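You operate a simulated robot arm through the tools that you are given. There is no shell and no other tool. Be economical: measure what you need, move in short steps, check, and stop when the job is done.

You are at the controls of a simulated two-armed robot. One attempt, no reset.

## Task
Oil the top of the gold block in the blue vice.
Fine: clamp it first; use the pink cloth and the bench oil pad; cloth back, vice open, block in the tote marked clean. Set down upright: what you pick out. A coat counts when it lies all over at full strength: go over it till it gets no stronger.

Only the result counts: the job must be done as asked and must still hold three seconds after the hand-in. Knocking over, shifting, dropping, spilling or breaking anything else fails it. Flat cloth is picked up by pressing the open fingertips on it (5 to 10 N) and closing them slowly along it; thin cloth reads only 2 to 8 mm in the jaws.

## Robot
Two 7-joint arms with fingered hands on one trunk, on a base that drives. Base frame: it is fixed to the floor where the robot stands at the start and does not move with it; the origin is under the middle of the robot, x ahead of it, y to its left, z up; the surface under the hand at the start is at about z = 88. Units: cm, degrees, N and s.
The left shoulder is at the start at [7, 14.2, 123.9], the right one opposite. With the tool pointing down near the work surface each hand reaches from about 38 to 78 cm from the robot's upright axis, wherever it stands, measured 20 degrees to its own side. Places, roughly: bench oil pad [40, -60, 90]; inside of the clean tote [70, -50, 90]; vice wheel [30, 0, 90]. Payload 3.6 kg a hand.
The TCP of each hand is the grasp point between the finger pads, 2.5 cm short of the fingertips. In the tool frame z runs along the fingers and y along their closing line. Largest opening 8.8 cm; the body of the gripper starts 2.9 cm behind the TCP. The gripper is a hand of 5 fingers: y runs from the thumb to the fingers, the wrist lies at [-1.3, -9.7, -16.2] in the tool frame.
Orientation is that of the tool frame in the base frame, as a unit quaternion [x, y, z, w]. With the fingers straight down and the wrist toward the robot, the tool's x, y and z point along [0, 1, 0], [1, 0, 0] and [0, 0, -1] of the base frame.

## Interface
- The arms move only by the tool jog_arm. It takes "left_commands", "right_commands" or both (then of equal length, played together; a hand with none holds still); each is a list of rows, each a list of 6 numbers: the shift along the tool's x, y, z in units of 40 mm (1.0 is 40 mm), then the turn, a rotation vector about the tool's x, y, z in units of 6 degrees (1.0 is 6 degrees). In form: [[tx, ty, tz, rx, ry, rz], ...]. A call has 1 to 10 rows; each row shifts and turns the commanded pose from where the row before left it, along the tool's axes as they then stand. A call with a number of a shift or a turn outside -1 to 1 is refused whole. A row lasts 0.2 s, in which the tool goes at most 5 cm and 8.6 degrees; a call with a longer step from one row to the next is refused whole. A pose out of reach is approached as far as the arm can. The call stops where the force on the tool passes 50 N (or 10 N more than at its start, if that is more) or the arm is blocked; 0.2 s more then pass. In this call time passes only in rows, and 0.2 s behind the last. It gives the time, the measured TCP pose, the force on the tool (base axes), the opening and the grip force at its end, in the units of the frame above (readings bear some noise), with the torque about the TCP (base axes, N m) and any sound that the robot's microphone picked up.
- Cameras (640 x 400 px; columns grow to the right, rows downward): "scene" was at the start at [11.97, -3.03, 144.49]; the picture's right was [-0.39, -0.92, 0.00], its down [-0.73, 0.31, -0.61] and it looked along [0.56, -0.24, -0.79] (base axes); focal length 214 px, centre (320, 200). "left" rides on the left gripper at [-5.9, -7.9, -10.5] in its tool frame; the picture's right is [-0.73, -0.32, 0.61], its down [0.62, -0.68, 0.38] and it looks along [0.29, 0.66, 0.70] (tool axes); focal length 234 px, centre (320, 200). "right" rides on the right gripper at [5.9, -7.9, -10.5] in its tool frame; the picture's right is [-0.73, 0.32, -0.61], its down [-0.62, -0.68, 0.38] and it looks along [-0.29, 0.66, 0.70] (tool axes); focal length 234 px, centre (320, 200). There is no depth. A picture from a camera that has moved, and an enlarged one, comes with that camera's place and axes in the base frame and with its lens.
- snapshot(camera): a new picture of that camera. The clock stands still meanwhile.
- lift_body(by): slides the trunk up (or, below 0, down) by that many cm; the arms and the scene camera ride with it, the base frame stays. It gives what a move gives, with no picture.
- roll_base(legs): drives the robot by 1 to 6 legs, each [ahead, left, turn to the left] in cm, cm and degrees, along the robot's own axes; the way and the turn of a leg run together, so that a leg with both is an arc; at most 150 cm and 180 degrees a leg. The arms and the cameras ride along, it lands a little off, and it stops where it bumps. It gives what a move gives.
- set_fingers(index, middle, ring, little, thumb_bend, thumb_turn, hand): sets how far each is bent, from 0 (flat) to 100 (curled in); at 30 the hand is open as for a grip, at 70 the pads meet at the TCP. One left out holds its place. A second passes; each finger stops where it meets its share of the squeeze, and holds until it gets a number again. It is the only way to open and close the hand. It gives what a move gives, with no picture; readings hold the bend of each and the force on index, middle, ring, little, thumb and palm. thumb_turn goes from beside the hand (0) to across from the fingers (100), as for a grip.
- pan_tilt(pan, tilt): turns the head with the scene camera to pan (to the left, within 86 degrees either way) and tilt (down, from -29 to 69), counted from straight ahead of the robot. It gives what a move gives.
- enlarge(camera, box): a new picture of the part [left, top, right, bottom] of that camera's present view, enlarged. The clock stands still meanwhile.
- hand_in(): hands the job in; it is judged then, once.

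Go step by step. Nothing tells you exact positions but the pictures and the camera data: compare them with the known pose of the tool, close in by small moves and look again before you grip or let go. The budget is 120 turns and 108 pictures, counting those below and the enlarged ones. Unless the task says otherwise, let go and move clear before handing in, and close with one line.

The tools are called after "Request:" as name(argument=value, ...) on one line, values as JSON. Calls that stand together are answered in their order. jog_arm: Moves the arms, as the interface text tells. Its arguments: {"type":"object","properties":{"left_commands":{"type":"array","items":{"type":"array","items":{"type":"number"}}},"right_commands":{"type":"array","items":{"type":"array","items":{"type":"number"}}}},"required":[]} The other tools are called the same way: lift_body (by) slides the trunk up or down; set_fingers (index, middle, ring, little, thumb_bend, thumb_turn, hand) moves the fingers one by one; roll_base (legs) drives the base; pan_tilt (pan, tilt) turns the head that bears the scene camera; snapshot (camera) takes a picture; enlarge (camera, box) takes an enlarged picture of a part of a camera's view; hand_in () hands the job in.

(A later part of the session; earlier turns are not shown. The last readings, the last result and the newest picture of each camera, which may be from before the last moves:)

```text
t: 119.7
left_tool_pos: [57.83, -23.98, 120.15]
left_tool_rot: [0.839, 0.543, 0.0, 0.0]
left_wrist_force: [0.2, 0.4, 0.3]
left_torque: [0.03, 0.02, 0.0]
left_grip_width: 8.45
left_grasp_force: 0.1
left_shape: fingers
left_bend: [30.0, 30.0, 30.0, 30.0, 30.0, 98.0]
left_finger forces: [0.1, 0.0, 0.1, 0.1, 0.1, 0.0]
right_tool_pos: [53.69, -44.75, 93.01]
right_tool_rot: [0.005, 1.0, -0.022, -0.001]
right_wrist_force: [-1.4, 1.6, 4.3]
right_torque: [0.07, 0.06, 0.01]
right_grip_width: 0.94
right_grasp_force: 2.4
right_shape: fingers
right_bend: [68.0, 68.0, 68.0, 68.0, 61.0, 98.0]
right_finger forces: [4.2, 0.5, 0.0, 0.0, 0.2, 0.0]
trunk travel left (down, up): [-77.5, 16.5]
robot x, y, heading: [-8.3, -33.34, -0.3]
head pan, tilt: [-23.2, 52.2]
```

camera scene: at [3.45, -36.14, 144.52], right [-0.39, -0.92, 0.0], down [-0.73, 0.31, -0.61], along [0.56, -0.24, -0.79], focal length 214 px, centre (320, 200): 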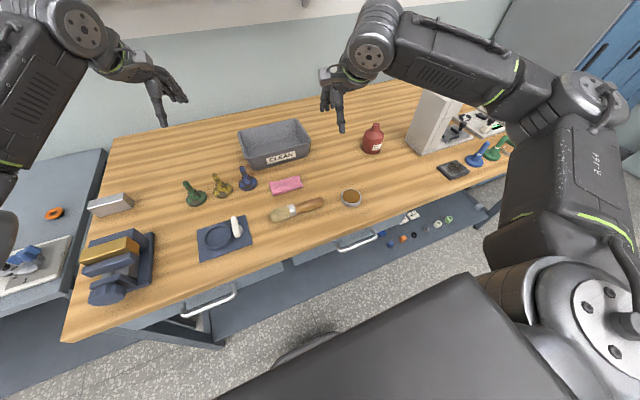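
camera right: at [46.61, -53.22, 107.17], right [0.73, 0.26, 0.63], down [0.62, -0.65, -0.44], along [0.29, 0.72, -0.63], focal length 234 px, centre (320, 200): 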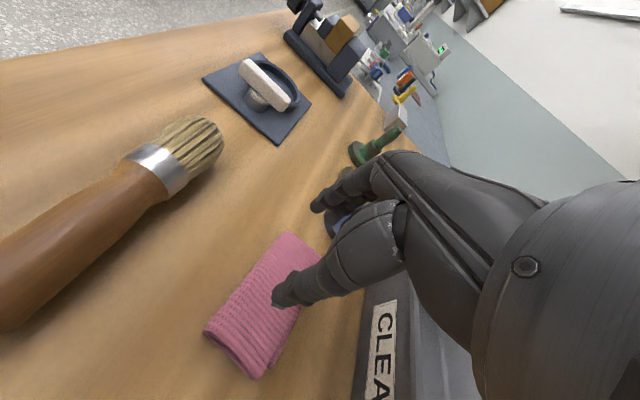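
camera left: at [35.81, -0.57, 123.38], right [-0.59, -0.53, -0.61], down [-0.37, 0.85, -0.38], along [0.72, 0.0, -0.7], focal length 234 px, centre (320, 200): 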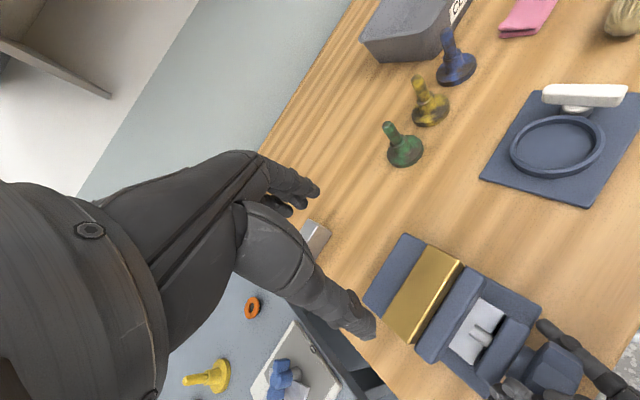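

Opening is now 0.9 cm; press slightly more and close fully.

Request:
jog_arm(right_commands=[[0, 0, 0.03, -0.2, 0, 0]])

Request:
set_fingers(hand="right", index=72, middle=72, ring=72, little=72, thumb_bend=68)

Request:
set_fingers(hand="right", index=78, middle=78, ring=78, little=78, thumb_bend=76)

Request:
enlarge(camera="right", box=[180, 200, 400, 400])

```text
t: 120.1
left_tool_pos: [57.69, -23.89, 120.28]
left_tool_rot: [0.84, 0.543, 0.0, 0.0]
left_wrist_force: [-0.3, -0.3, 0.3]
left_torque: [0.01, -0.01, -0.03]
left_grip_width: 8.47
left_grasp_force: 0.1
left_shape: fingers
left_bend: [30.0, 30.0, 30.0, 30.0, 30.0, 98.0]
left_finger forces: [0.1, 0.0, 0.0, 0.0, 0.1, 0.1]
right_tool_pos: [53.61, -44.83, 93.08]
right_tool_rot: [0.004, 1.0, -0.012, 0.001]
right_wrist_force: [0.4, -0.4, 12.9]
right_torque: [-0.28, 0.07, 0.03]
right_grip_width: 1.0
right_grasp_force: 6.6
right_shape: fingers
right_bend: [68.0, 68.0, 68.0, 68.0, 61.0, 98.0]
right_finger forces: [0.0, 0.0, 0.1, 0.0, 13.0, 0.1]
trunk travel left (down, up): [-77.5, 16.5]
robot x, y, heading: [-8.09, -33.55, -0.2]
head pan, tilt: [-23.2, 52.2]
```

```text
t: 121.1
left_tool_pos: [57.76, -24.03, 120.25]
left_tool_rot: [0.84, 0.543, 0.001, 0.0]
left_wrist_force: [-0.6, -0.2, 0.0]
left_torque: [0.01, -0.02, -0.03]
left_grip_width: 8.47
left_grasp_force: 0.0
left_shape: fingers
left_bend: [30.0, 30.0, 30.0, 30.0, 30.0, 98.0]
left_finger forces: [0.0, 0.0, 0.1, 0.0, 0.0, 0.0]
right_tool_pos: [53.75, -44.8, 93.13]
right_tool_rot: [0.005, 1.0, -0.012, 0.0]
right_wrist_force: [2.2, -5.0, 19.6]
right_torque: [-0.55, 0.08, 0.04]
right_grip_width: 0.39
right_grasp_force: 9.1
right_shape: fingers
right_bend: [72.0, 72.0, 72.0, 72.0, 64.0, 98.0]
right_finger forces: [0.1, 0.1, 0.1, 0.1, 19.3, 0.0]
trunk travel left (down, up): [-77.5, 16.5]
robot x, y, heading: [-7.96, -33.05, -0.0]
head pan, tilt: [-23.2, 52.2]
```

```text
t: 122.1
left_tool_pos: [57.73, -23.99, 120.38]
left_tool_rot: [0.84, 0.543, 0.001, 0.0]
left_wrist_force: [-0.6, 0.6, 0.3]
left_torque: [-0.02, -0.03, -0.01]
left_grip_width: 8.47
left_grasp_force: 0.0
left_shape: fingers
left_bend: [30.0, 30.0, 30.0, 30.0, 30.0, 98.0]
left_finger forces: [0.1, 0.1, 0.0, 0.1, 0.0, 0.1]
right_tool_pos: [53.66, -44.79, 93.11]
right_tool_rot: [0.005, 1.0, -0.012, 0.001]
right_wrist_force: [0.1, -5.9, 17.1]
right_torque: [-0.47, 0.12, 0.07]
right_grip_width: 0.01
right_grasp_force: 10.7
right_shape: fingers
right_bend: [78.0, 78.0, 78.0, 78.0, 69.0, 98.0]
right_finger forces: [0.0, 0.0, 0.0, 0.0, 21.6, 0.1]
trunk travel left (down, up): [-77.5, 16.5]
robot x, y, heading: [-8.12, -33.05, 0.0]
head pan, tilt: [-23.2, 52.2]
```

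```text
2.00 times, centred on (290, 300) of right
camera zoom: at [47.54, -52.48, 103.76], right [0.73, 0.33, 0.6], down [0.62, -0.7, -0.37], along [0.3, 0.64, -0.71], focal length 468 px, centre (380, 0)
```

zoom: 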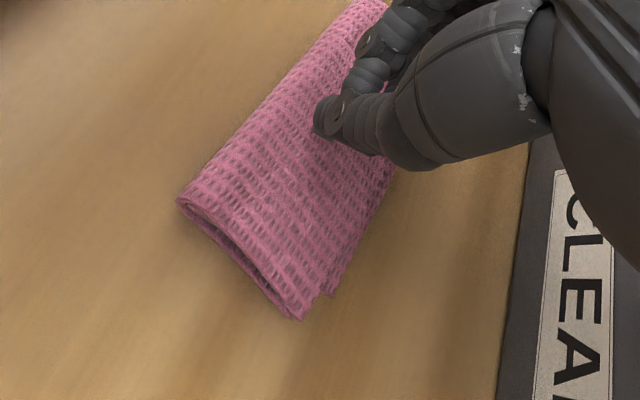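

The tips only slide over it. Instead I'll grip the folded cloth across its 5 cm width with the tips down beside its edges; raise, turn back, and open.

Request:
jog_arm(right_commands=[[0, 0, -0.6, 0, 0, 0], [0, 0, -0.6, 0, 0, 1], [0, 0, 0, 0, 0, 1], [0, 0, 0, 0, 0, 1], [0, 0, 0, 0, 0, 1], [0, 0, 0, 0, 0, 1], [0, 0, 0, 0, 0, 1], [0, 0, 0, 0, 0, 1], [0, 0, 0, 0, 0, 1], [0, 0, 0, 0, 0, 1]])

Request:
jog_arm(right_commands=[[0, 0, 0, 0, 0, 1], [0, 0, 0, 0, 0, 1], [0, 0, 0, 0, 0, 1], [0, 0, 0, 0, 0, 1], [0, 0, 0, 0, 0, 1], [0, 0, 0, 0, 0, 1], [0, 0, 0, 0, 0, 1], [0, 0, 0, 0, 0, 1]])

Request:
set_fingers(hand="right", index=38, middle=38, ring=38, little=38, thumb_bend=38)

Request:
snapshot(camera="right")

```text
t: 124.3
left_tool_pos: [57.9, -23.92, 120.24]
left_tool_rot: [0.839, 0.544, -0.001, -0.001]
left_wrist_force: [-1.3, -0.1, -0.1]
left_torque: [-0.01, -0.01, -0.03]
left_grip_width: 8.43
left_grasp_force: 0.1
left_shape: fingers
left_bend: [30.0, 30.0, 30.0, 30.0, 30.0, 98.0]
left_finger forces: [0.1, 0.0, 0.0, 0.0, 0.0, 0.1]
right_tool_pos: [53.78, -44.69, 97.67]
right_tool_rot: [0.458, 0.889, -0.011, 0.006]
right_wrist_force: [-0.2, -0.1, 0.4]
right_torque: [0.01, 0.02, 0.0]
right_grip_width: 0.0
right_grasp_force: 0.1
right_shape: fingers
right_bend: [78.0, 78.0, 78.0, 78.0, 69.0, 98.0]
right_finger forces: [0.0, 0.1, 0.0, 0.1, 0.0, 0.0]
trunk travel left (down, up): [-77.5, 16.5]
robot x, y, heading: [-8.19, -33.19, -0.2]
head pan, tilt: [-23.2, 52.2]
```

```text
t: 126.1
left_tool_pos: [57.98, -23.93, 120.11]
left_tool_rot: [0.839, 0.544, -0.001, -0.001]
left_wrist_force: [0.8, 0.2, -0.3]
left_torque: [0.02, 0.0, 0.01]
left_grip_width: 8.47
left_grasp_force: 0.0
left_shape: fingers
left_bend: [30.0, 30.0, 30.0, 30.0, 30.0, 98.0]
left_finger forces: [0.0, 0.0, 0.0, 0.1, 0.0, 0.1]
right_tool_pos: [53.81, -44.61, 97.57]
right_tool_rot: [0.781, 0.625, -0.009, 0.009]
right_wrist_force: [-0.3, 0.1, 0.2]
right_torque: [0.04, 0.02, 0.02]
right_grip_width: 0.0
right_grasp_force: 0.1
right_shape: fingers
right_bend: [78.0, 78.0, 78.0, 78.0, 69.0, 98.0]
right_finger forces: [0.0, 0.0, 0.0, 0.0, 0.0, 0.1]
trunk travel left (down, up): [-77.5, 16.5]
robot x, y, heading: [-8.34, -33.27, 0.0]
head pan, tilt: [-23.2, 52.2]
```

```text
t: 127.1
left_tool_pos: [57.91, -23.86, 120.22]
left_tool_rot: [0.84, 0.543, 0.0, -0.001]
left_wrist_force: [-0.4, -0.1, 0.2]
left_torque: [-0.01, -0.01, -0.02]
left_grip_width: 8.45
left_grasp_force: 0.0
left_shape: fingers
left_bend: [30.0, 30.0, 30.0, 30.0, 30.0, 98.0]
left_finger forces: [0.0, 0.0, 0.1, 0.0, 0.0, 0.0]
right_tool_pos: [53.9, -44.65, 97.65]
right_tool_rot: [0.78, 0.626, -0.008, 0.009]
right_wrist_force: [1.1, 0.3, -0.5]
right_torque: [0.0, 0.01, 0.0]
right_grip_width: 6.74
right_grasp_force: 0.0
right_shape: fingers
right_bend: [38.0, 38.0, 38.0, 38.0, 38.0, 98.0]
right_finger forces: [0.1, 0.0, 0.1, 0.0, 0.0, 0.0]
trunk travel left (down, up): [-77.5, 16.5]
robot x, y, heading: [-7.86, -33.3, -0.2]
head pan, tilt: [-23.2, 52.2]
```

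```text
35 pictures are left
camera right: at [47.29, -37.03, 108.05], right [0.16, -0.76, 0.63], down [-0.8, -0.47, -0.37], along [0.58, -0.44, -0.69], focal length 234 px, centre (320, 200)
```

right: 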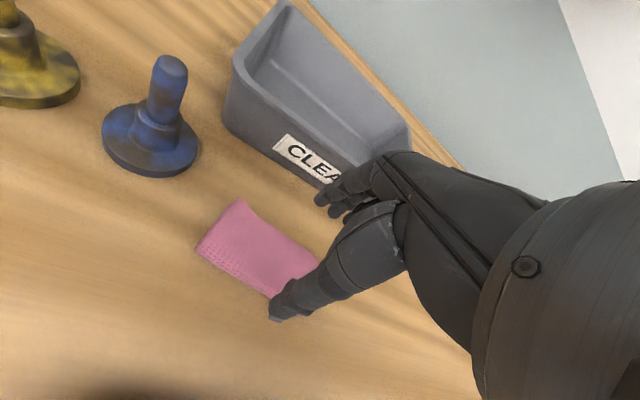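

The thumb and fingers straddle the cloth edges. Lowering to near the bench beside it.

Request:
jog_arm(right_commands=[[0, 0.06, 0.4, 0, 0, 0], [0, 0, 0.4, 0, 0, 0], [0, 0, 0.4, 0, 0, 0], [0, 0, 0.15, 0, 0, 0]])

Request:
enlarge(camera="right", box=[180, 160, 400, 360])

```text
t: 128.1
left_tool_pos: [57.92, -23.87, 120.16]
left_tool_rot: [0.84, 0.542, 0.0, -0.001]
left_wrist_force: [-0.7, -0.4, 0.6]
left_torque: [-0.03, -0.01, 0.0]
left_grip_width: 8.43
left_grasp_force: 0.0
left_shape: fingers
left_bend: [30.0, 30.0, 30.0, 30.0, 30.0, 98.0]
left_finger forces: [0.0, 0.0, 0.1, 0.1, 0.0, 0.1]
right_tool_pos: [53.95, -44.91, 92.21]
right_tool_rot: [0.78, 0.625, -0.008, 0.01]
right_wrist_force: [0.1, -0.5, -0.1]
right_torque: [0.0, 0.0, -0.05]
right_grip_width: 6.76
right_grasp_force: 0.0
right_shape: fingers
right_bend: [38.0, 38.0, 38.0, 38.0, 38.0, 98.0]
right_finger forces: [0.0, 0.0, 0.0, 0.0, 0.1, 0.0]
trunk travel left (down, up): [-77.5, 16.5]
robot x, y, heading: [-8.11, -33.16, -0.1]
head pan, tilt: [-23.2, 52.2]
```

```text
2.00 times, centred on (290, 260) of right
camera zoom: at [47.42, -37.25, 102.64], right [0.16, -0.76, 0.63], down [-0.8, -0.47, -0.37], along [0.58, -0.44, -0.69], focal length 468 px, centre (380, 80)
```

zoom: 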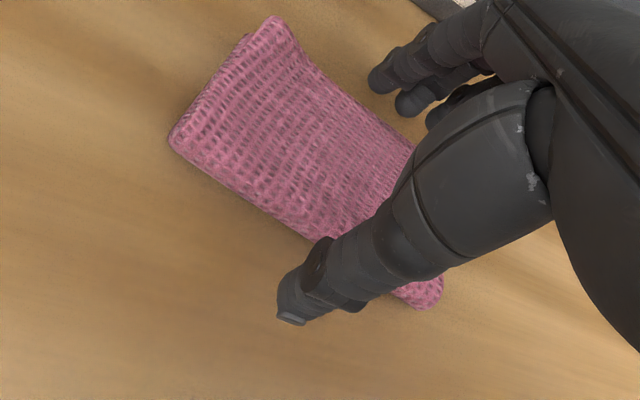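

Both sides are clear of the cloth. Lower 0.5 cm more, then close in steps.

Request:
jog_arm(right_commands=[[0, 0, 0.06, 0, 0, 0], [0, 0, 0.06, 0, 0, 0]])

Request:
set_fingers(hand="right", index=50, middle=50, ring=50, little=50, thumb_bend=50)

Request:
set_fingers(hand="right", index=60, middle=60, ring=60, little=60, thumb_bend=60)

Request:
enlarge(camera="right", box=[180, 160, 400, 360])

```text
t: 128.7
left_tool_pos: [57.97, -23.97, 120.18]
left_tool_rot: [0.84, 0.543, -0.001, -0.001]
left_wrist_force: [0.5, 0.4, 0.7]
left_torque: [-0.01, -0.03, -0.01]
left_grip_width: 8.45
left_grasp_force: 0.1
left_shape: fingers
left_bend: [30.0, 30.0, 30.0, 30.0, 30.0, 98.0]
left_finger forces: [0.1, 0.0, 0.0, 0.1, 0.0, 0.0]
right_tool_pos: [54.02, -44.85, 91.74]
right_tool_rot: [0.78, 0.626, -0.008, 0.009]
right_wrist_force: [0.4, 0.1, 0.2]
right_torque: [0.03, -0.02, -0.03]
right_grip_width: 6.75
right_grasp_force: 0.1
right_shape: fingers
right_bend: [38.0, 38.0, 38.0, 38.0, 38.0, 98.0]
right_finger forces: [0.0, 0.2, 0.1, 0.0, 0.0, 0.1]
trunk travel left (down, up): [-77.5, 16.5]
robot x, y, heading: [-8.35, -33.26, -0.1]
head pan, tilt: [-23.2, 52.2]
```

```text
t: 129.7
left_tool_pos: [58.06, -24.03, 120.15]
left_tool_rot: [0.84, 0.543, 0.0, -0.001]
left_wrist_force: [0.1, -0.2, -0.6]
left_torque: [-0.02, 0.02, -0.01]
left_grip_width: 8.45
left_grasp_force: 0.0
left_shape: fingers
left_bend: [30.0, 30.0, 30.0, 30.0, 30.0, 98.0]
left_finger forces: [0.0, 0.0, 0.0, 0.0, 0.1, 0.0]
right_tool_pos: [53.86, -44.85, 91.8]
right_tool_rot: [0.78, 0.626, -0.008, 0.009]
right_wrist_force: [1.2, -0.4, 2.0]
right_torque: [-0.03, -0.01, 0.01]
right_grip_width: 4.95
right_grasp_force: 3.2
right_shape: fingers
right_bend: [47.0, 48.0, 49.0, 50.0, 46.0, 97.0]
right_finger forces: [1.6, 1.8, 0.6, 0.1, 3.0, 0.0]
trunk travel left (down, up): [-77.5, 16.5]
robot x, y, heading: [-8.21, -32.97, 0.0]
head pan, tilt: [-23.2, 52.2]
```

```text
t: 130.7
left_tool_pos: [57.9, -23.82, 120.13]
left_tool_rot: [0.84, 0.543, 0.0, 0.0]
left_wrist_force: [-0.2, 0.8, 0.0]
left_torque: [-0.03, 0.03, -0.01]
left_grip_width: 8.47
left_grasp_force: 0.1
left_shape: fingers
left_bend: [30.0, 30.0, 30.0, 30.0, 30.0, 98.0]
left_finger forces: [0.0, 0.0, 0.0, 0.1, 0.0, 0.0]
right_tool_pos: [53.89, -44.89, 91.78]
right_tool_rot: [0.78, 0.625, -0.008, 0.009]
right_wrist_force: [2.0, -1.6, 5.8]
right_torque: [-0.02, 0.06, 0.02]
right_grip_width: 4.74
right_grasp_force: 10.2
right_shape: fingers
right_bend: [52.0, 54.0, 56.0, 60.0, 45.0, 96.0]
right_finger forces: [4.7, 4.6, 2.4, 0.0, 9.3, 0.0]
trunk travel left (down, up): [-77.5, 16.5]
robot x, y, heading: [-8.11, -32.9, -0.2]
head pan, tilt: [-23.2, 52.2]
```

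```text
2.00 times, centred on (290, 260) of right
camera zoom: at [47.41, -37.24, 102.21], right [0.16, -0.76, 0.63], down [-0.8, -0.47, -0.37], along [0.58, -0.44, -0.69], focal length 468 px, centre (380, 80)
```

zoom: 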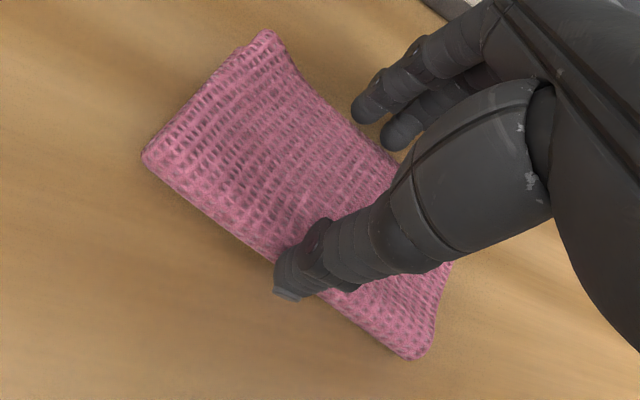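

It's held across the width at about 10 N like a pad. A bit firmer, then a small lift test.

Request:
set_fingers(hand="right", index=66, middle=66, ring=66, little=62, thumb_bend=66)

Request:
jog_arm(right_commands=[[0, 0, -0.15, 0, 0, 0], [0, 0, -0.3, 0, 0, 0]])

Request:
enlarge(camera="right", box=[180, 160, 400, 360])

Request:
enlarge(camera="scene", box=[230, 130, 350, 220])

```text
t: 131.7
left_tool_pos: [57.84, -23.94, 120.19]
left_tool_rot: [0.84, 0.543, -0.001, -0.001]
left_wrist_force: [-0.5, -0.5, -0.7]
left_torque: [0.03, -0.01, 0.01]
left_grip_width: 8.47
left_grasp_force: 0.2
left_shape: fingers
left_bend: [30.0, 30.0, 30.0, 30.0, 30.0, 98.0]
left_finger forces: [0.0, 0.1, 0.0, 0.0, 0.1, 0.0]
right_tool_pos: [53.85, -44.98, 91.73]
right_tool_rot: [0.779, 0.627, -0.008, 0.009]
right_wrist_force: [2.6, -0.2, 6.1]
right_torque: [0.05, 0.05, 0.02]
right_grip_width: 4.67
right_grasp_force: 12.2
right_shape: fingers
right_bend: [56.0, 59.0, 62.0, 62.0, 43.0, 95.0]
right_finger forces: [5.3, 5.2, 2.4, 0.1, 11.3, 0.0]
trunk travel left (down, up): [-77.5, 16.5]
robot x, y, heading: [-8.03, -33.48, -0.0]
head pan, tilt: [-23.2, 52.2]
```

```text
t: 132.3
left_tool_pos: [58.08, -24.03, 120.09]
left_tool_rot: [0.839, 0.544, 0.0, -0.001]
left_wrist_force: [-0.5, 0.8, 0.4]
left_torque: [0.02, -0.01, 0.01]
left_grip_width: 8.42
left_grasp_force: 0.1
left_shape: fingers
left_bend: [30.0, 30.0, 30.0, 30.0, 30.0, 98.0]
left_finger forces: [0.1, 0.0, 0.0, 0.0, 0.0, 0.0]
right_tool_pos: [54.02, -44.84, 93.48]
right_tool_rot: [0.78, 0.626, -0.008, 0.009]
right_wrist_force: [0.7, -0.4, 0.4]
right_torque: [0.02, -0.01, -0.02]
right_grip_width: 1.6
right_grasp_force: 0.1
right_shape: fingers
right_bend: [66.0, 66.0, 66.0, 62.0, 58.0, 97.0]
right_finger forces: [0.0, 0.0, 0.0, 0.0, 0.1, 0.1]
trunk travel left (down, up): [-77.5, 16.5]
robot x, y, heading: [-8.01, -33.04, -0.2]
head pan, tilt: [-23.2, 52.2]
```

```text
2.00 times, centred on (290, 260) of right
camera zoom: at [47.46, -37.23, 103.91], right [0.16, -0.76, 0.63], down [-0.8, -0.47, -0.37], along [0.58, -0.44, -0.69], focal length 468 px, centre (380, 80)
```

zoom: 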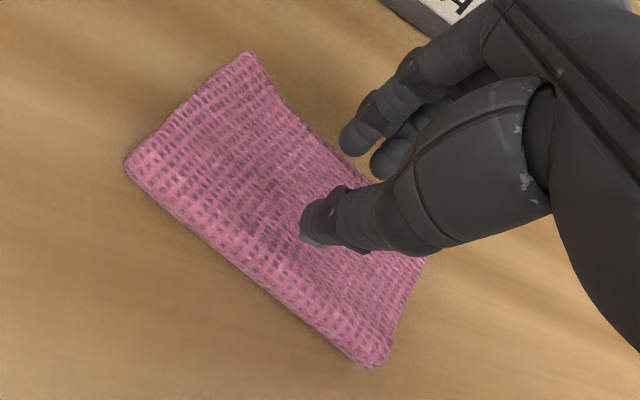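

```text
4.44 times, centred on (290, 175) of scene
camera zoom: at [3.74, -36.18, 144.48], right [-0.39, -0.92, 0.0], down [-0.73, 0.31, -0.61], along [0.56, -0.24, -0.79], focal length 953 px, centre (453, 311)
```

zoom: 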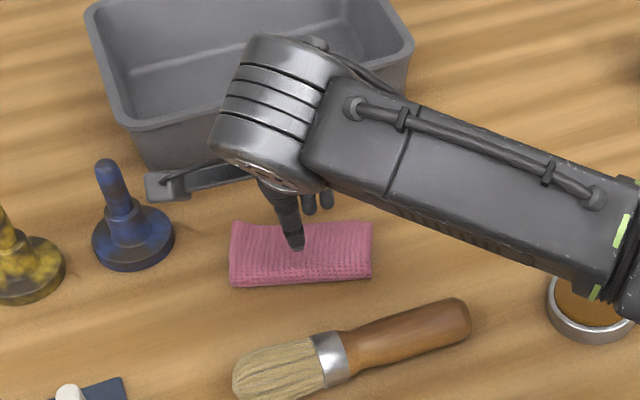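

It slipped since the tips only caught the top edges. I'll reopen, recentre, and go right down to bench contact this time.

Request:
jog_arm(right_commands=[[0, 0, -0.7, 0, 0, 0], [-0.08, -0.24, 0, 0, 0, 1]])

Request:
set_fingers(hand="right", index=35, middle=35, ring=35, little=35, thumb_bend=35)

Request:
jog_arm(right_commands=[[0, 0, 0.6, 0, 0, 0], [0, 0, 0.5, 0, 0, 0], [0, 0, 0.1, 0, 0, 0]])

Request:
jog_arm(right_commands=[[0, 0, 0.06, 0, 0, 0], [0, 0, 0.03, 0, 0, 0]])

```text
t: 132.9
left_tool_pos: [57.98, -23.92, 120.08]
left_tool_rot: [0.839, 0.544, 0.0, -0.001]
left_wrist_force: [0.2, 0.4, -0.8]
left_torque: [0.03, -0.02, -0.03]
left_grip_width: 8.43
left_grasp_force: 0.1
left_shape: fingers
left_bend: [30.0, 30.0, 30.0, 30.0, 30.0, 98.0]
left_finger forces: [0.0, 0.0, 0.0, 0.0, 0.0, 0.0]
right_tool_pos: [52.87, -44.79, 96.41]
right_tool_rot: [0.811, 0.584, -0.009, 0.01]
right_wrist_force: [-1.1, -0.1, -0.5]
right_torque: [0.0, -0.07, 0.03]
right_grip_width: 1.56
right_grasp_force: 0.1
right_shape: fingers
right_bend: [66.0, 66.0, 66.0, 62.0, 58.0, 97.0]
right_finger forces: [0.0, 0.0, 0.0, 0.0, 0.1, 0.1]
trunk travel left (down, up): [-77.5, 16.5]
robot x, y, heading: [-8.66, -33.33, 0.3]
head pan, tilt: [-23.2, 52.2]
```

```text
t: 133.9
left_tool_pos: [58.01, -24.04, 120.26]
left_tool_rot: [0.84, 0.543, -0.001, 0.0]
left_wrist_force: [0.2, -0.7, -0.7]
left_torque: [-0.04, -0.01, 0.01]
left_grip_width: 8.44
left_grasp_force: 0.1
left_shape: fingers
left_bend: [30.0, 30.0, 30.0, 30.0, 30.0, 98.0]
left_finger forces: [0.1, 0.0, 0.0, 0.1, 0.1, 0.0]
right_tool_pos: [52.86, -44.91, 96.38]
right_tool_rot: [0.811, 0.584, -0.007, 0.008]
right_wrist_force: [-0.6, 0.5, -0.2]
right_torque: [-0.01, 0.0, -0.01]
right_grip_width: 7.38
right_grasp_force: 0.1
right_shape: fingers
right_bend: [35.0, 35.0, 35.0, 35.0, 35.0, 97.0]
right_finger forces: [0.1, 0.0, 0.0, 0.1, 0.0, 0.1]
trunk travel left (down, up): [-77.5, 16.5]
robot x, y, heading: [-8.43, -32.74, 0.1]
head pan, tilt: [-23.2, 52.2]
```

```text
t: 134.7
left_tool_pos: [58.06, -23.89, 120.21]
left_tool_rot: [0.839, 0.544, -0.001, -0.001]
left_wrist_force: [-0.7, 0.1, 0.5]
left_torque: [0.02, 0.02, 0.03]
left_grip_width: 8.43
left_grasp_force: 0.1
left_shape: fingers
left_bend: [30.0, 30.0, 30.0, 30.0, 30.0, 98.0]
left_finger forces: [0.0, 0.1, 0.0, 0.0, 0.1, 0.0]
right_tool_pos: [52.95, -44.95, 91.47]
right_tool_rot: [0.812, 0.584, -0.007, 0.01]
right_wrist_force: [0.5, -0.8, -0.3]
right_torque: [-0.01, -0.02, 0.0]
right_grip_width: 7.38
right_grasp_force: 0.1
right_shape: fingers
right_bend: [35.0, 35.0, 35.0, 35.0, 35.0, 97.0]
right_finger forces: [0.1, 0.1, 0.1, 0.0, 0.0, 0.0]
trunk travel left (down, up): [-77.5, 16.5]
robot x, y, heading: [-8.29, -32.58, -0.3]
head pan, tilt: [-23.2, 52.2]
```

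```text
t: 135.3
left_tool_pos: [57.94, -24.05, 120.14]
left_tool_rot: [0.84, 0.543, -0.001, 0.0]
left_wrist_force: [-0.7, -0.2, 1.1]
left_torque: [-0.01, 0.02, 0.02]
left_grip_width: 8.46
left_grasp_force: 0.1
left_shape: fingers
left_bend: [30.0, 30.0, 30.0, 30.0, 30.0, 98.0]
left_finger forces: [0.1, 0.0, 0.0, 0.0, 0.0, 0.0]
right_tool_pos: [52.9, -44.94, 91.14]
right_tool_rot: [0.812, 0.584, -0.008, 0.01]
right_wrist_force: [-1.0, -0.3, -0.3]
right_torque: [-0.01, -0.02, -0.03]
right_grip_width: 7.39
right_grasp_force: 0.1
right_shape: fingers
right_bend: [35.0, 35.0, 35.0, 35.0, 35.0, 97.0]
right_finger forces: [0.0, 0.0, 0.0, 0.0, 0.0, 0.0]
trunk travel left (down, up): [-77.5, 16.5]
robot x, y, heading: [-8.2, -32.9, 0.1]
head pan, tilt: [-23.2, 52.2]
```

Request:
jog_arm(right_commands=[[0, 0, 0.06, 0, 0, 0], [0, 0, 0.03, 0, 0, 0]])

Request:
jog_arm(right_commands=[[0, 0, 0.03, 0, 0, 0]])

```text
t: 135.9
left_tool_pos: [58.15, -23.83, 120.1]
left_tool_rot: [0.84, 0.542, 0.0, -0.001]
left_wrist_force: [0.6, -0.2, 0.3]
left_torque: [0.0, 0.02, 0.01]
left_grip_width: 8.41
left_grasp_force: 0.0
left_shape: fingers
left_bend: [30.0, 30.0, 30.0, 30.0, 30.0, 98.0]
left_finger forces: [0.0, 0.0, 0.0, 0.0, 0.0, 0.0]
right_tool_pos: [53.01, -44.91, 90.82]
right_tool_rot: [0.812, 0.584, -0.008, 0.009]
right_wrist_force: [-0.1, 1.1, -0.4]
right_torque: [-0.01, 0.0, -0.01]
right_grip_width: 7.39
right_grasp_force: 0.1
right_shape: fingers
right_bend: [35.0, 35.0, 35.0, 35.0, 35.0, 97.0]
right_finger forces: [0.0, 0.0, 0.0, 0.0, 0.0, 0.1]
trunk travel left (down, up): [-77.5, 16.5]
robot x, y, heading: [-7.99, -33.17, -0.2]
head pan, tilt: [-23.2, 52.2]
```

```text
t: 136.3
left_tool_pos: [57.95, -23.89, 120.13]
left_tool_rot: [0.839, 0.544, -0.001, -0.001]
left_wrist_force: [-0.8, 0.7, 0.0]
left_torque: [0.01, 0.0, -0.02]
left_grip_width: 8.47
left_grasp_force: 0.1
left_shape: fingers
left_bend: [30.0, 30.0, 30.0, 30.0, 30.0, 98.0]
left_finger forces: [0.0, 0.0, 0.0, 0.0, 0.0, 0.0]
right_tool_pos: [53.03, -45.04, 90.7]
right_tool_rot: [0.811, 0.584, -0.008, 0.009]
right_wrist_force: [0.6, 0.2, 0.9]
right_torque: [-0.01, 0.02, -0.01]
right_grip_width: 7.39
right_grasp_force: 0.1
right_shape: fingers
right_bend: [35.0, 35.0, 35.0, 35.0, 35.0, 97.0]
right_finger forces: [0.0, 0.0, 0.0, 0.0, 0.1, 0.2]
trunk travel left (down, up): [-77.5, 16.5]
robot x, y, heading: [-8.05, -32.99, -0.1]
head pan, tilt: [-23.2, 52.2]
```

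The tips are just above the bench, so the folded cloth is about 2 cm thick; this gives a full-depth grip. Closing.

Request:
set_fingers(hand="right", index=50, middle=50, ring=50, little=50, thumb_bend=50)

Request:
set_fingers(hand="right", index=62, middle=62, ring=62, little=62, thumb_bend=62)

Request:
set_fingers(hand="right", index=72, middle=72, ring=72, little=66, thumb_bend=72)

Request:
jog_arm(right_commands=[[0, 0, -0.1, 0, 0, 0], [0, 0, -0.2, 0, 0, 0]])

Request:
enlarge(camera="right", box=[180, 160, 400, 360])

```text
t: 137.3
left_tool_pos: [57.89, -23.92, 120.25]
left_tool_rot: [0.839, 0.543, 0.0, 0.0]
left_wrist_force: [0.5, 0.0, 0.1]
left_torque: [0.02, 0.02, 0.01]
left_grip_width: 8.46
left_grasp_force: 0.1
left_shape: fingers
left_bend: [30.0, 30.0, 30.0, 30.0, 30.0, 98.0]
left_finger forces: [0.0, 0.0, 0.0, 0.0, 0.0, 0.0]
right_tool_pos: [52.93, -45.0, 90.83]
right_tool_rot: [0.811, 0.585, -0.007, 0.01]
right_wrist_force: [4.1, 0.2, 11.3]
right_torque: [-0.2, -0.44, 0.02]
right_grip_width: 5.07
right_grasp_force: 9.3
right_shape: fingers
right_bend: [47.0, 45.0, 48.0, 50.0, 46.0, 97.0]
right_finger forces: [2.2, 11.9, 1.4, 0.0, 3.6, 0.0]
trunk travel left (down, up): [-77.5, 16.5]
robot x, y, heading: [-8.47, -32.84, 0.1]
head pan, tilt: [-23.2, 52.2]
```

```text
t: 138.3
left_tool_pos: [57.84, -23.98, 120.31]
left_tool_rot: [0.84, 0.543, 0.0, 0.001]
left_wrist_force: [0.2, 0.5, -0.8]
left_torque: [-0.01, 0.0, 0.0]
left_grip_width: 8.46
left_grasp_force: 0.0
left_shape: fingers
left_bend: [30.0, 30.0, 30.0, 30.0, 30.0, 98.0]
left_finger forces: [0.0, 0.0, 0.0, 0.0, 0.0, 0.0]
right_tool_pos: [52.9, -45.05, 90.78]
right_tool_rot: [0.811, 0.585, -0.006, 0.01]
right_wrist_force: [6.5, -1.8, 17.2]
right_torque: [-0.32, -0.56, 0.09]
right_grip_width: 4.91
right_grasp_force: 21.6
right_shape: fingers
right_bend: [52.0, 53.0, 55.0, 62.0, 45.0, 95.0]
right_finger forces: [6.6, 19.0, 4.6, 0.7, 12.7, 0.0]
trunk travel left (down, up): [-77.5, 16.5]
robot x, y, heading: [-8.25, -33.15, -0.1]
head pan, tilt: [-23.2, 52.2]
```

```text
t: 139.3
left_tool_pos: [57.85, -23.97, 120.24]
left_tool_rot: [0.839, 0.544, 0.0, 0.0]
left_wrist_force: [-0.2, 0.1, -0.3]
left_torque: [0.0, -0.02, 0.01]
left_grip_width: 8.45
left_grasp_force: 0.2
left_shape: fingers
left_bend: [30.0, 30.0, 30.0, 30.0, 30.0, 98.0]
left_finger forces: [0.0, 0.0, 0.1, 0.0, 0.0, 0.0]
right_tool_pos: [52.91, -44.94, 90.64]
right_tool_rot: [0.812, 0.584, -0.008, 0.009]
right_wrist_force: [3.0, -1.3, 9.3]
right_torque: [0.01, -0.26, -0.02]
right_grip_width: 4.82
right_grasp_force: 22.0
right_shape: fingers
right_bend: [57.0, 63.0, 63.0, 66.0, 40.0, 92.0]
right_finger forces: [14.2, 5.8, 5.9, 0.1, 18.3, 0.0]
trunk travel left (down, up): [-77.5, 16.5]
robot x, y, heading: [-8.3, -33.24, -0.3]
head pan, tilt: [-23.2, 52.2]
```

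```text
t: 139.9
left_tool_pos: [57.95, -23.92, 120.12]
left_tool_rot: [0.839, 0.543, 0.0, -0.001]
left_wrist_force: [0.1, -1.0, 0.2]
left_torque: [-0.01, 0.01, -0.02]
left_grip_width: 8.45
left_grasp_force: 0.1
left_shape: fingers
left_bend: [30.0, 30.0, 30.0, 30.0, 30.0, 98.0]
left_finger forces: [0.0, 0.1, 0.1, 0.0, 0.0, 0.0]
right_tool_pos: [52.85, -44.96, 91.82]
right_tool_rot: [0.811, 0.584, -0.009, 0.01]
right_wrist_force: [0.6, 0.3, -0.6]
right_torque: [-0.01, 0.03, 0.01]
right_grip_width: 4.78
right_grasp_force: 18.2
right_shape: fingers
right_bend: [59.0, 64.0, 64.0, 66.0, 39.0, 92.0]
right_finger forces: [7.5, 5.2, 5.3, 0.0, 18.9, 0.0]
trunk travel left (down, up): [-77.5, 16.5]
robot x, y, heading: [-8.14, -33.2, -0.4]
head pan, tilt: [-23.2, 52.2]
```

```text
2.00 times, centred on (290, 260) of right
camera zoom: at [47.15, -36.67, 102.24], right [0.08, -0.78, 0.63], down [-0.84, -0.39, -0.37], along [0.53, -0.5, -0.69], focal length 468 px, centre (380, 80)
```

zoom: 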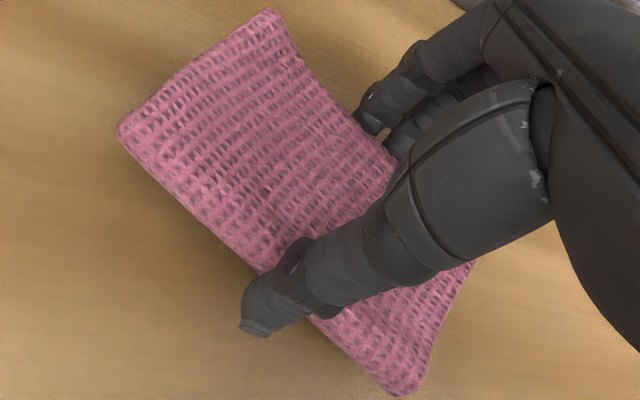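

The cloth is lifted and held across its width (18 N). I'll raise it and move over the oil pad, then look.

Request:
jog_arm(right_commands=[[0, 0, -0.5, 0, 0, 0], [0, 0, -0.6, 0, 0, 0], [0, 0, -0.6, 0, 0, 0], [-0.865, -0.28, 0, 0, 0, 0], [-0.865, -0.28, 0, 0, 0, 0], [-0.865, -0.28, 0, 0, 0, 0], [-0.865, -0.28, 0, 0, 0, 0], [-0.865, -0.28, 0, 0, 0, 0], [-0.865, -0.28, 0, 0, 0, 0]])

Request:
snapshot(camera="right")

Request:
enlarge(camera="scene", box=[280, 150, 400, 240])

```text
t: 141.9
left_tool_pos: [57.89, -23.96, 120.28]
left_tool_rot: [0.839, 0.544, 0.001, -0.001]
left_wrist_force: [0.4, -1.0, 0.0]
left_torque: [0.0, 0.01, 0.06]
left_grip_width: 8.48
left_grasp_force: 0.0
left_shape: fingers
left_bend: [30.0, 30.0, 30.0, 30.0, 30.0, 98.0]
left_finger forces: [0.0, 0.0, 0.0, 0.0, 0.0, 0.1]
right_tool_pos: [39.81, -62.55, 98.99]
right_tool_rot: [0.812, 0.584, -0.007, 0.01]
right_wrist_force: [-0.9, -1.2, -1.1]
right_torque: [0.01, 0.03, -0.01]
right_grip_width: 4.77
right_grasp_force: 17.8
right_shape: fingers
right_bend: [59.0, 64.0, 64.0, 66.0, 39.0, 92.0]
right_finger forces: [7.2, 5.2, 5.0, 0.1, 18.0, 0.0]
trunk travel left (down, up): [-77.5, 16.5]
robot x, y, heading: [-8.45, -33.4, -0.1]
head pan, tilt: [-23.2, 52.2]
```

```text
29 pictures are left
camera right: at [34.1, -54.3, 109.46], right [0.08, -0.78, 0.63], down [-0.84, -0.38, -0.37], along [0.53, -0.5, -0.68], focal length 234 px, centre (320, 200)
```

right: 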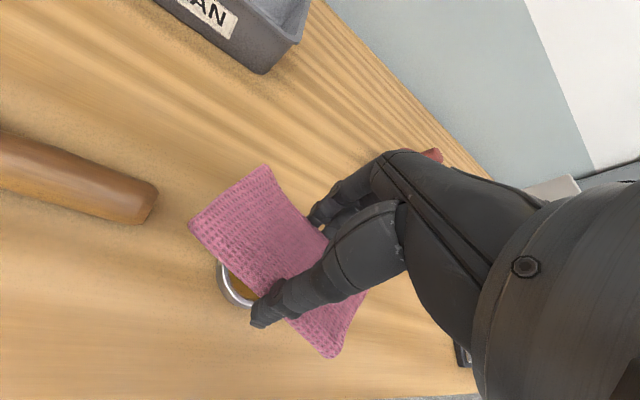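

```text
4.44 times, centred on (340, 195) of scene
camera zoom: at [3.57, -36.28, 144.51], right [-0.39, -0.92, 0.0], down [-0.73, 0.31, -0.61], along [0.56, -0.24, -0.79], focal length 953 px, centre (231, 222)
```

zoom: 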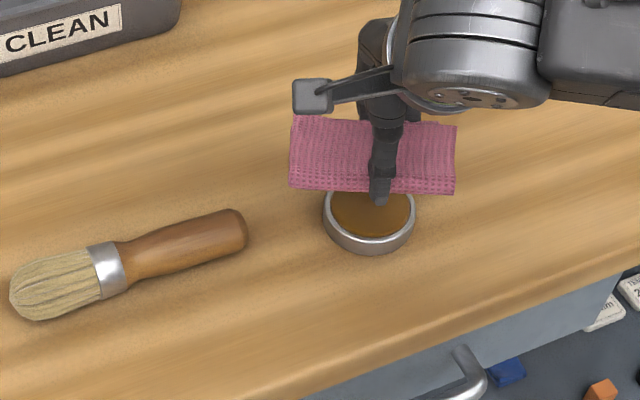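

The cloth is over the tin (centre about [39.3, -62.5], 6.5 cm across). I'll centre and lower to contact.

Request:
jog_arm(right_commands=[[-0.17, 0.19, 0.4, 0, 0, 0], [0, 0, 0.5, 0, 0, 0], [0, 0, 0.4, 0, 0, 0], [0, 0, 0.15, 0, 0, 0]])

Request:
jog_arm(right_commands=[[0, 0, 0.06, 0, 0, 0]])

Request:
jog_arm(right_commands=[[0, 0, 0.06, 0, 0, 0]])

```text
t: 142.9
left_tool_pos: [57.92, -23.97, 120.13]
left_tool_rot: [0.84, 0.543, 0.0, -0.001]
left_wrist_force: [0.3, 0.3, -0.7]
left_torque: [-0.03, 0.03, -0.05]
left_grip_width: 8.45
left_grasp_force: 0.0
left_shape: fingers
left_bend: [30.0, 30.0, 30.0, 30.0, 30.0, 98.0]
left_finger forces: [0.1, 0.1, 0.0, 0.0, 0.1, 0.1]
right_tool_pos: [40.54, -63.42, 93.4]
right_tool_rot: [0.812, 0.584, -0.009, 0.009]
right_wrist_force: [0.6, -0.6, -1.1]
right_torque: [0.02, 0.02, 0.01]
right_grip_width: 4.77
right_grasp_force: 17.3
right_shape: fingers
right_bend: [59.0, 64.0, 65.0, 66.0, 39.0, 92.0]
right_finger forces: [7.1, 5.2, 5.0, 0.0, 17.9, 0.1]
trunk travel left (down, up): [-77.5, 16.5]
robot x, y, heading: [-8.13, -33.08, -0.1]
head pan, tilt: [-23.2, 52.2]
```

```text
t: 143.3
left_tool_pos: [58.09, -24.01, 120.1]
left_tool_rot: [0.839, 0.544, 0.0, -0.001]
left_wrist_force: [0.1, -0.4, 0.7]
left_torque: [-0.03, 0.01, -0.02]
left_grip_width: 8.43
left_grasp_force: 0.0
left_shape: fingers
left_bend: [30.0, 30.0, 30.0, 30.0, 30.0, 98.0]
left_finger forces: [0.0, 0.1, 0.1, 0.0, 0.0, 0.0]
right_tool_pos: [40.52, -63.3, 93.13]
right_tool_rot: [0.812, 0.584, -0.008, 0.011]
right_wrist_force: [0.3, -0.2, 0.2]
right_torque: [-0.01, -0.03, -0.04]
right_grip_width: 4.76
right_grasp_force: 18.3
right_shape: fingers
right_bend: [59.0, 64.0, 65.0, 66.0, 39.0, 92.0]
right_finger forces: [7.1, 5.2, 4.9, 0.0, 17.9, 0.0]
trunk travel left (down, up): [-77.5, 16.5]
robot x, y, heading: [-8.51, -33.37, 0.0]
head pan, tilt: [-23.2, 52.2]
```

```text
t: 143.7
left_tool_pos: [57.97, -24.04, 120.18]
left_tool_rot: [0.84, 0.543, 0.0, -0.001]
left_wrist_force: [-0.3, 0.4, -0.2]
left_torque: [-0.01, -0.03, -0.01]
left_grip_width: 8.46
left_grasp_force: 0.1
left_shape: fingers
left_bend: [30.0, 30.0, 30.0, 30.0, 30.0, 98.0]
left_finger forces: [0.0, 0.0, 0.0, 0.0, 0.1, 0.0]
right_tool_pos: [40.62, -63.38, 92.97]
right_tool_rot: [0.811, 0.585, -0.007, 0.009]
right_wrist_force: [0.3, 0.6, -0.4]
right_torque: [0.03, 0.0, -0.02]
right_grip_width: 4.75
right_grasp_force: 17.3
right_shape: fingers
right_bend: [59.0, 64.0, 65.0, 66.0, 39.0, 92.0]
right_finger forces: [7.1, 5.2, 4.9, 0.1, 17.9, 0.0]
trunk travel left (down, up): [-77.5, 16.5]
robot x, y, heading: [-8.42, -32.87, -0.2]
head pan, tilt: [-23.2, 52.2]
```

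Request:
jog_arm(right_commands=[[0, 0, 0.08, 0, 0, 0]])

Request:
jog_arm(right_commands=[[0, 0, 0.06, 0, 0, 0]])

Request:
jog_arm(right_commands=[[0, 0, 0.05, 0, 0, 0]])

Request:
enlarge(camera="scene", box=[310, 160, 400, 230])

```text
t: 144.1
left_tool_pos: [57.84, -23.9, 120.25]
left_tool_rot: [0.84, 0.543, 0.0, 0.0]
left_wrist_force: [0.8, 0.3, 0.0]
left_torque: [-0.01, 0.0, 0.02]
left_grip_width: 8.46
left_grasp_force: 0.0
left_shape: fingers
left_bend: [30.0, 30.0, 30.0, 30.0, 30.0, 98.0]
left_finger forces: [0.0, 0.0, 0.1, 0.0, 0.0, 0.0]
right_tool_pos: [40.46, -63.33, 92.89]
right_tool_rot: [0.811, 0.584, -0.007, 0.011]
right_wrist_force: [1.7, -0.3, 8.9]
right_torque: [0.13, 0.04, 0.04]
right_grip_width: 4.76
right_grasp_force: 19.7
right_shape: fingers
right_bend: [59.0, 64.0, 65.0, 66.0, 39.0, 93.0]
right_finger forces: [10.3, 5.3, 5.0, 0.0, 18.5, 0.0]
trunk travel left (down, up): [-77.5, 16.5]
robot x, y, heading: [-7.95, -33.4, -0.0]
head pan, tilt: [-23.2, 52.2]
```

```text
t: 144.5
left_tool_pos: [57.74, -23.77, 120.31]
left_tool_rot: [0.84, 0.543, 0.0, 0.001]
left_wrist_force: [0.2, 0.6, 0.9]
left_torque: [-0.02, 0.0, 0.0]
left_grip_width: 8.43
left_grasp_force: 0.0
left_shape: fingers
left_bend: [30.0, 30.0, 30.0, 30.0, 30.0, 98.0]
left_finger forces: [0.0, 0.0, 0.0, 0.0, 0.0, 0.0]
right_tool_pos: [40.53, -63.36, 92.72]
right_tool_rot: [0.812, 0.584, -0.005, 0.012]
right_wrist_force: [4.2, -4.1, 27.3]
right_torque: [0.12, -0.16, 0.04]
right_grip_width: 4.78
right_grasp_force: 27.1
right_shape: fingers
right_bend: [71.0, 64.0, 65.0, 66.0, 39.0, 93.0]
right_finger forces: [25.1, 5.5, 5.4, 0.0, 18.4, 0.0]
trunk travel left (down, up): [-77.5, 16.5]
robot x, y, heading: [-8.21, -33.26, -0.1]
head pan, tilt: [-23.2, 52.2]
```

```text
t: 144.9
left_tool_pos: [57.59, -23.63, 120.46]
left_tool_rot: [0.84, 0.543, 0.001, 0.002]
left_wrist_force: [0.4, -0.4, -0.3]
left_torque: [0.01, 0.0, 0.03]
left_grip_width: 8.46
left_grasp_force: 0.0
left_shape: fingers
left_bend: [30.0, 30.0, 30.0, 30.0, 30.0, 98.0]
left_finger forces: [0.1, 0.0, 0.0, 0.0, 0.0, 0.0]
right_tool_pos: [40.41, -63.25, 92.78]
right_tool_rot: [0.811, 0.584, -0.003, 0.014]
right_wrist_force: [10.2, -7.2, 47.8]
right_torque: [0.08, -0.62, -0.02]
right_grip_width: 4.77
right_grasp_force: 35.9
right_shape: fingers
right_bend: [57.0, 64.0, 65.0, 66.0, 39.0, 93.0]
right_finger forces: [41.8, 6.3, 5.9, 0.1, 17.2, 0.0]
trunk travel left (down, up): [-77.5, 16.5]
robot x, y, heading: [-8.45, -32.83, -0.1]
head pan, tilt: [-23.2, 52.2]
```

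```text
5.71 times, centred on (355, 195) of scene
camera zoom: at [3.23, -35.92, 144.6], right [-0.39, -0.92, 0.0], down [-0.72, 0.31, -0.62], along [0.57, -0.24, -0.79], focal length 1226 px, centre (120, 229)
```

zoom: 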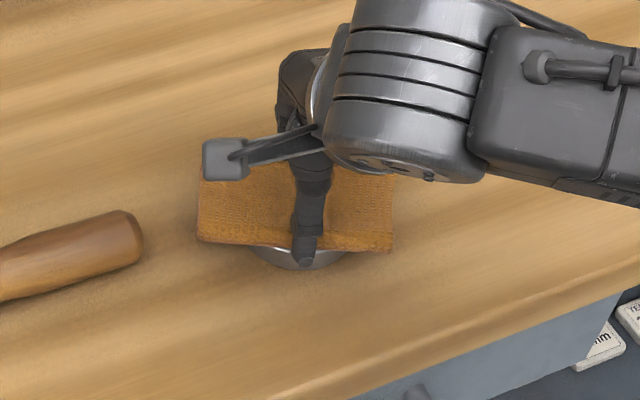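

The cloth has turned amber: it is oiled. I'll raise it clear and square the hand, then drive to the vice.

Request:
jog_arm(right_commands=[[0, 0, -0.3, 0, 0, 0], [0, 0, -0.7, 0, 0, 0], [0, 0, -0.8, 0, 0, 0], [0, 0, -0.8, 0, 0, 0], [0, 0, -0.8, 0, 0, 0], [0, 0, 0, 0, 0, -1], [0, 0, 0, 0, 0, -1], [0, 0, 0, 0, 0, -1]])

Request:
roll_base(legs=[[0, 41, 0]])

Request:
snapshot(camera="scene")

```text
t: 146.7
left_tool_pos: [58.07, -23.97, 120.2]
left_tool_rot: [0.84, 0.543, 0.0, -0.001]
left_wrist_force: [-0.1, -0.2, 0.1]
left_torque: [0.05, 0.01, 0.02]
left_grip_width: 8.44
left_grasp_force: 0.1
left_shape: fingers
left_bend: [30.0, 30.0, 30.0, 30.0, 30.0, 98.0]
left_finger forces: [0.0, 0.1, 0.1, 0.0, 0.1, 0.1]
right_tool_pos: [40.47, -63.09, 105.78]
right_tool_rot: [0.709, 0.705, -0.01, 0.008]
right_wrist_force: [0.4, -0.7, -0.2]
right_torque: [0.04, -0.03, -0.01]
right_grip_width: 4.7
right_grasp_force: 17.6
right_shape: fingers
right_bend: [59.0, 64.0, 65.0, 66.0, 39.0, 93.0]
right_finger forces: [7.1, 5.1, 4.7, 0.0, 17.5, 0.1]
trunk travel left (down, up): [-77.5, 16.5]
robot x, y, heading: [-8.25, -32.99, -0.1]
head pan, tilt: [-23.2, 52.2]
```

```text
t: 149.2
left_tool_pos: [58.09, 16.58, 120.18]
left_tool_rot: [0.84, 0.542, 0.0, -0.002]
left_wrist_force: [0.2, -0.4, 0.3]
left_torque: [-0.03, -0.04, 0.0]
left_grip_width: 8.45
left_grasp_force: 0.2
left_shape: fingers
left_bend: [30.0, 30.0, 30.0, 30.0, 30.0, 98.0]
left_finger forces: [0.1, 0.0, 0.0, 0.0, 0.0, 0.1]
right_tool_pos: [40.72, -22.37, 105.66]
right_tool_rot: [0.712, 0.703, -0.008, 0.007]
right_wrist_force: [-0.2, 0.5, -0.2]
right_torque: [-0.01, -0.02, -0.05]
right_grip_width: 4.7
right_grasp_force: 17.3
right_shape: fingers
right_bend: [59.0, 64.0, 65.0, 66.0, 39.0, 93.0]
right_finger forces: [7.1, 5.0, 4.7, 0.0, 17.5, 0.1]
trunk travel left (down, up): [-77.5, 16.5]
robot x, y, heading: [-8.55, 7.77, -0.6]
head pan, tilt: [-23.2, 52.2]
```

```text
26 pictures are left
camera scene: at [3.83, 4.57, 144.49], right [-0.4, -0.92, 0.0], down [-0.73, 0.31, -0.61], along [0.56, -0.24, -0.79], focal length 214 px, centre (320, 200)
```

scene: 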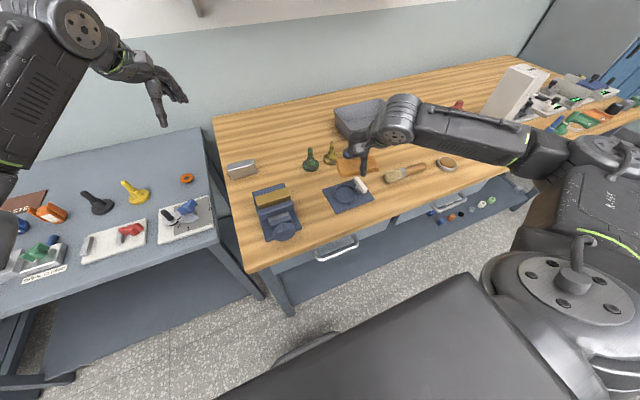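

Moving the cloth over the block.

Request:
jog_arm(right_commands=[[0.846, 0.137, 0, 0, 0, 0], [0.846, 0.137, 0, 0, 0, 0], [0.846, 0.137, 0, 0, 0, 0], [0.846, 0.137, 0, 0, 0, 0], [0.846, 0.137, 0, 0, 0, 0], [0.846, 0.137, 0, 0, 0, 0], [0.846, 0.137, 0, 0, 0, 0]])

Request:
enlarge(camera="scene", box=[230, 150, 320, 240])

Request:
snapshot(camera="right")

```text
t: 150.8
left_tool_pos: [58.22, 16.85, 120.19]
left_tool_rot: [0.84, 0.542, -0.001, -0.001]
left_wrist_force: [-0.3, -0.2, 0.0]
left_torque: [-0.05, 0.01, -0.03]
left_grip_width: 8.47
left_grasp_force: 0.0
left_shape: fingers
left_bend: [30.0, 30.0, 30.0, 30.0, 30.0, 98.0]
left_finger forces: [0.1, 0.1, 0.1, 0.0, 0.1, 0.0]
right_tool_pos: [44.65, 1.34, 105.38]
right_tool_rot: [0.711, 0.703, -0.01, 0.009]
right_wrist_force: [0.1, -0.7, 0.3]
right_torque: [-0.02, 0.0, 0.04]
right_grip_width: 4.68
right_grasp_force: 16.9
right_shape: fingers
right_bend: [59.0, 64.0, 65.0, 66.0, 39.0, 93.0]
right_finger forces: [7.1, 4.9, 4.6, 0.1, 17.0, 0.0]
trunk travel left (down, up): [-77.5, 16.5]
robot x, y, heading: [-8.02, 7.5, 0.1]
head pan, tilt: [-23.2, 52.2]
```

```text
4.44 times, centred on (275, 195) of scene
camera zoom: at [3.91, 4.87, 144.49], right [-0.4, -0.92, 0.0], down [-0.73, 0.31, -0.61], along [0.56, -0.24, -0.79], focal length 953 px, centre (520, 222)
```

zoom: 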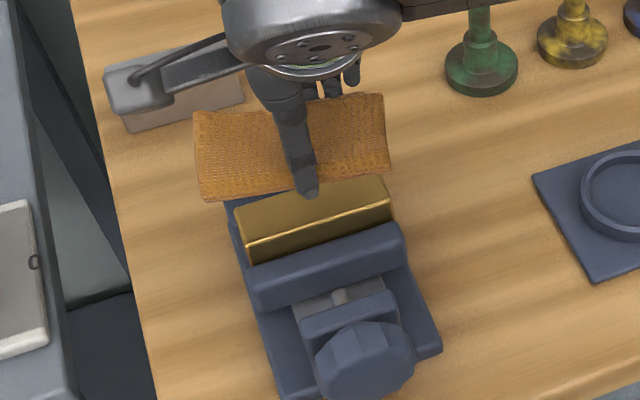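

```text
24 pictures are left
camera right: at [36.83, 7.45, 115.73], right [0.31, -0.71, 0.63], down [-0.69, -0.62, -0.37], along [0.65, -0.32, -0.69], focal length 234 px, centre (320, 200)
```

right: 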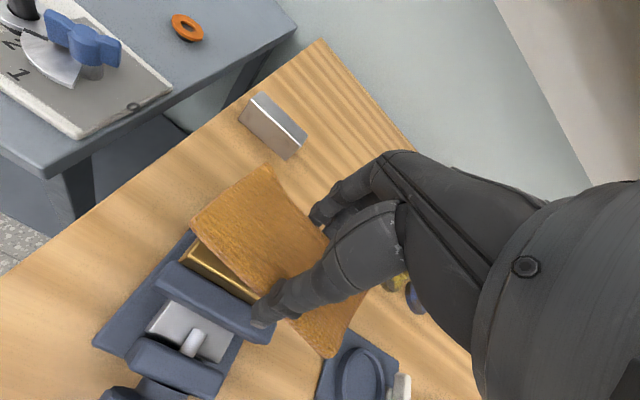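

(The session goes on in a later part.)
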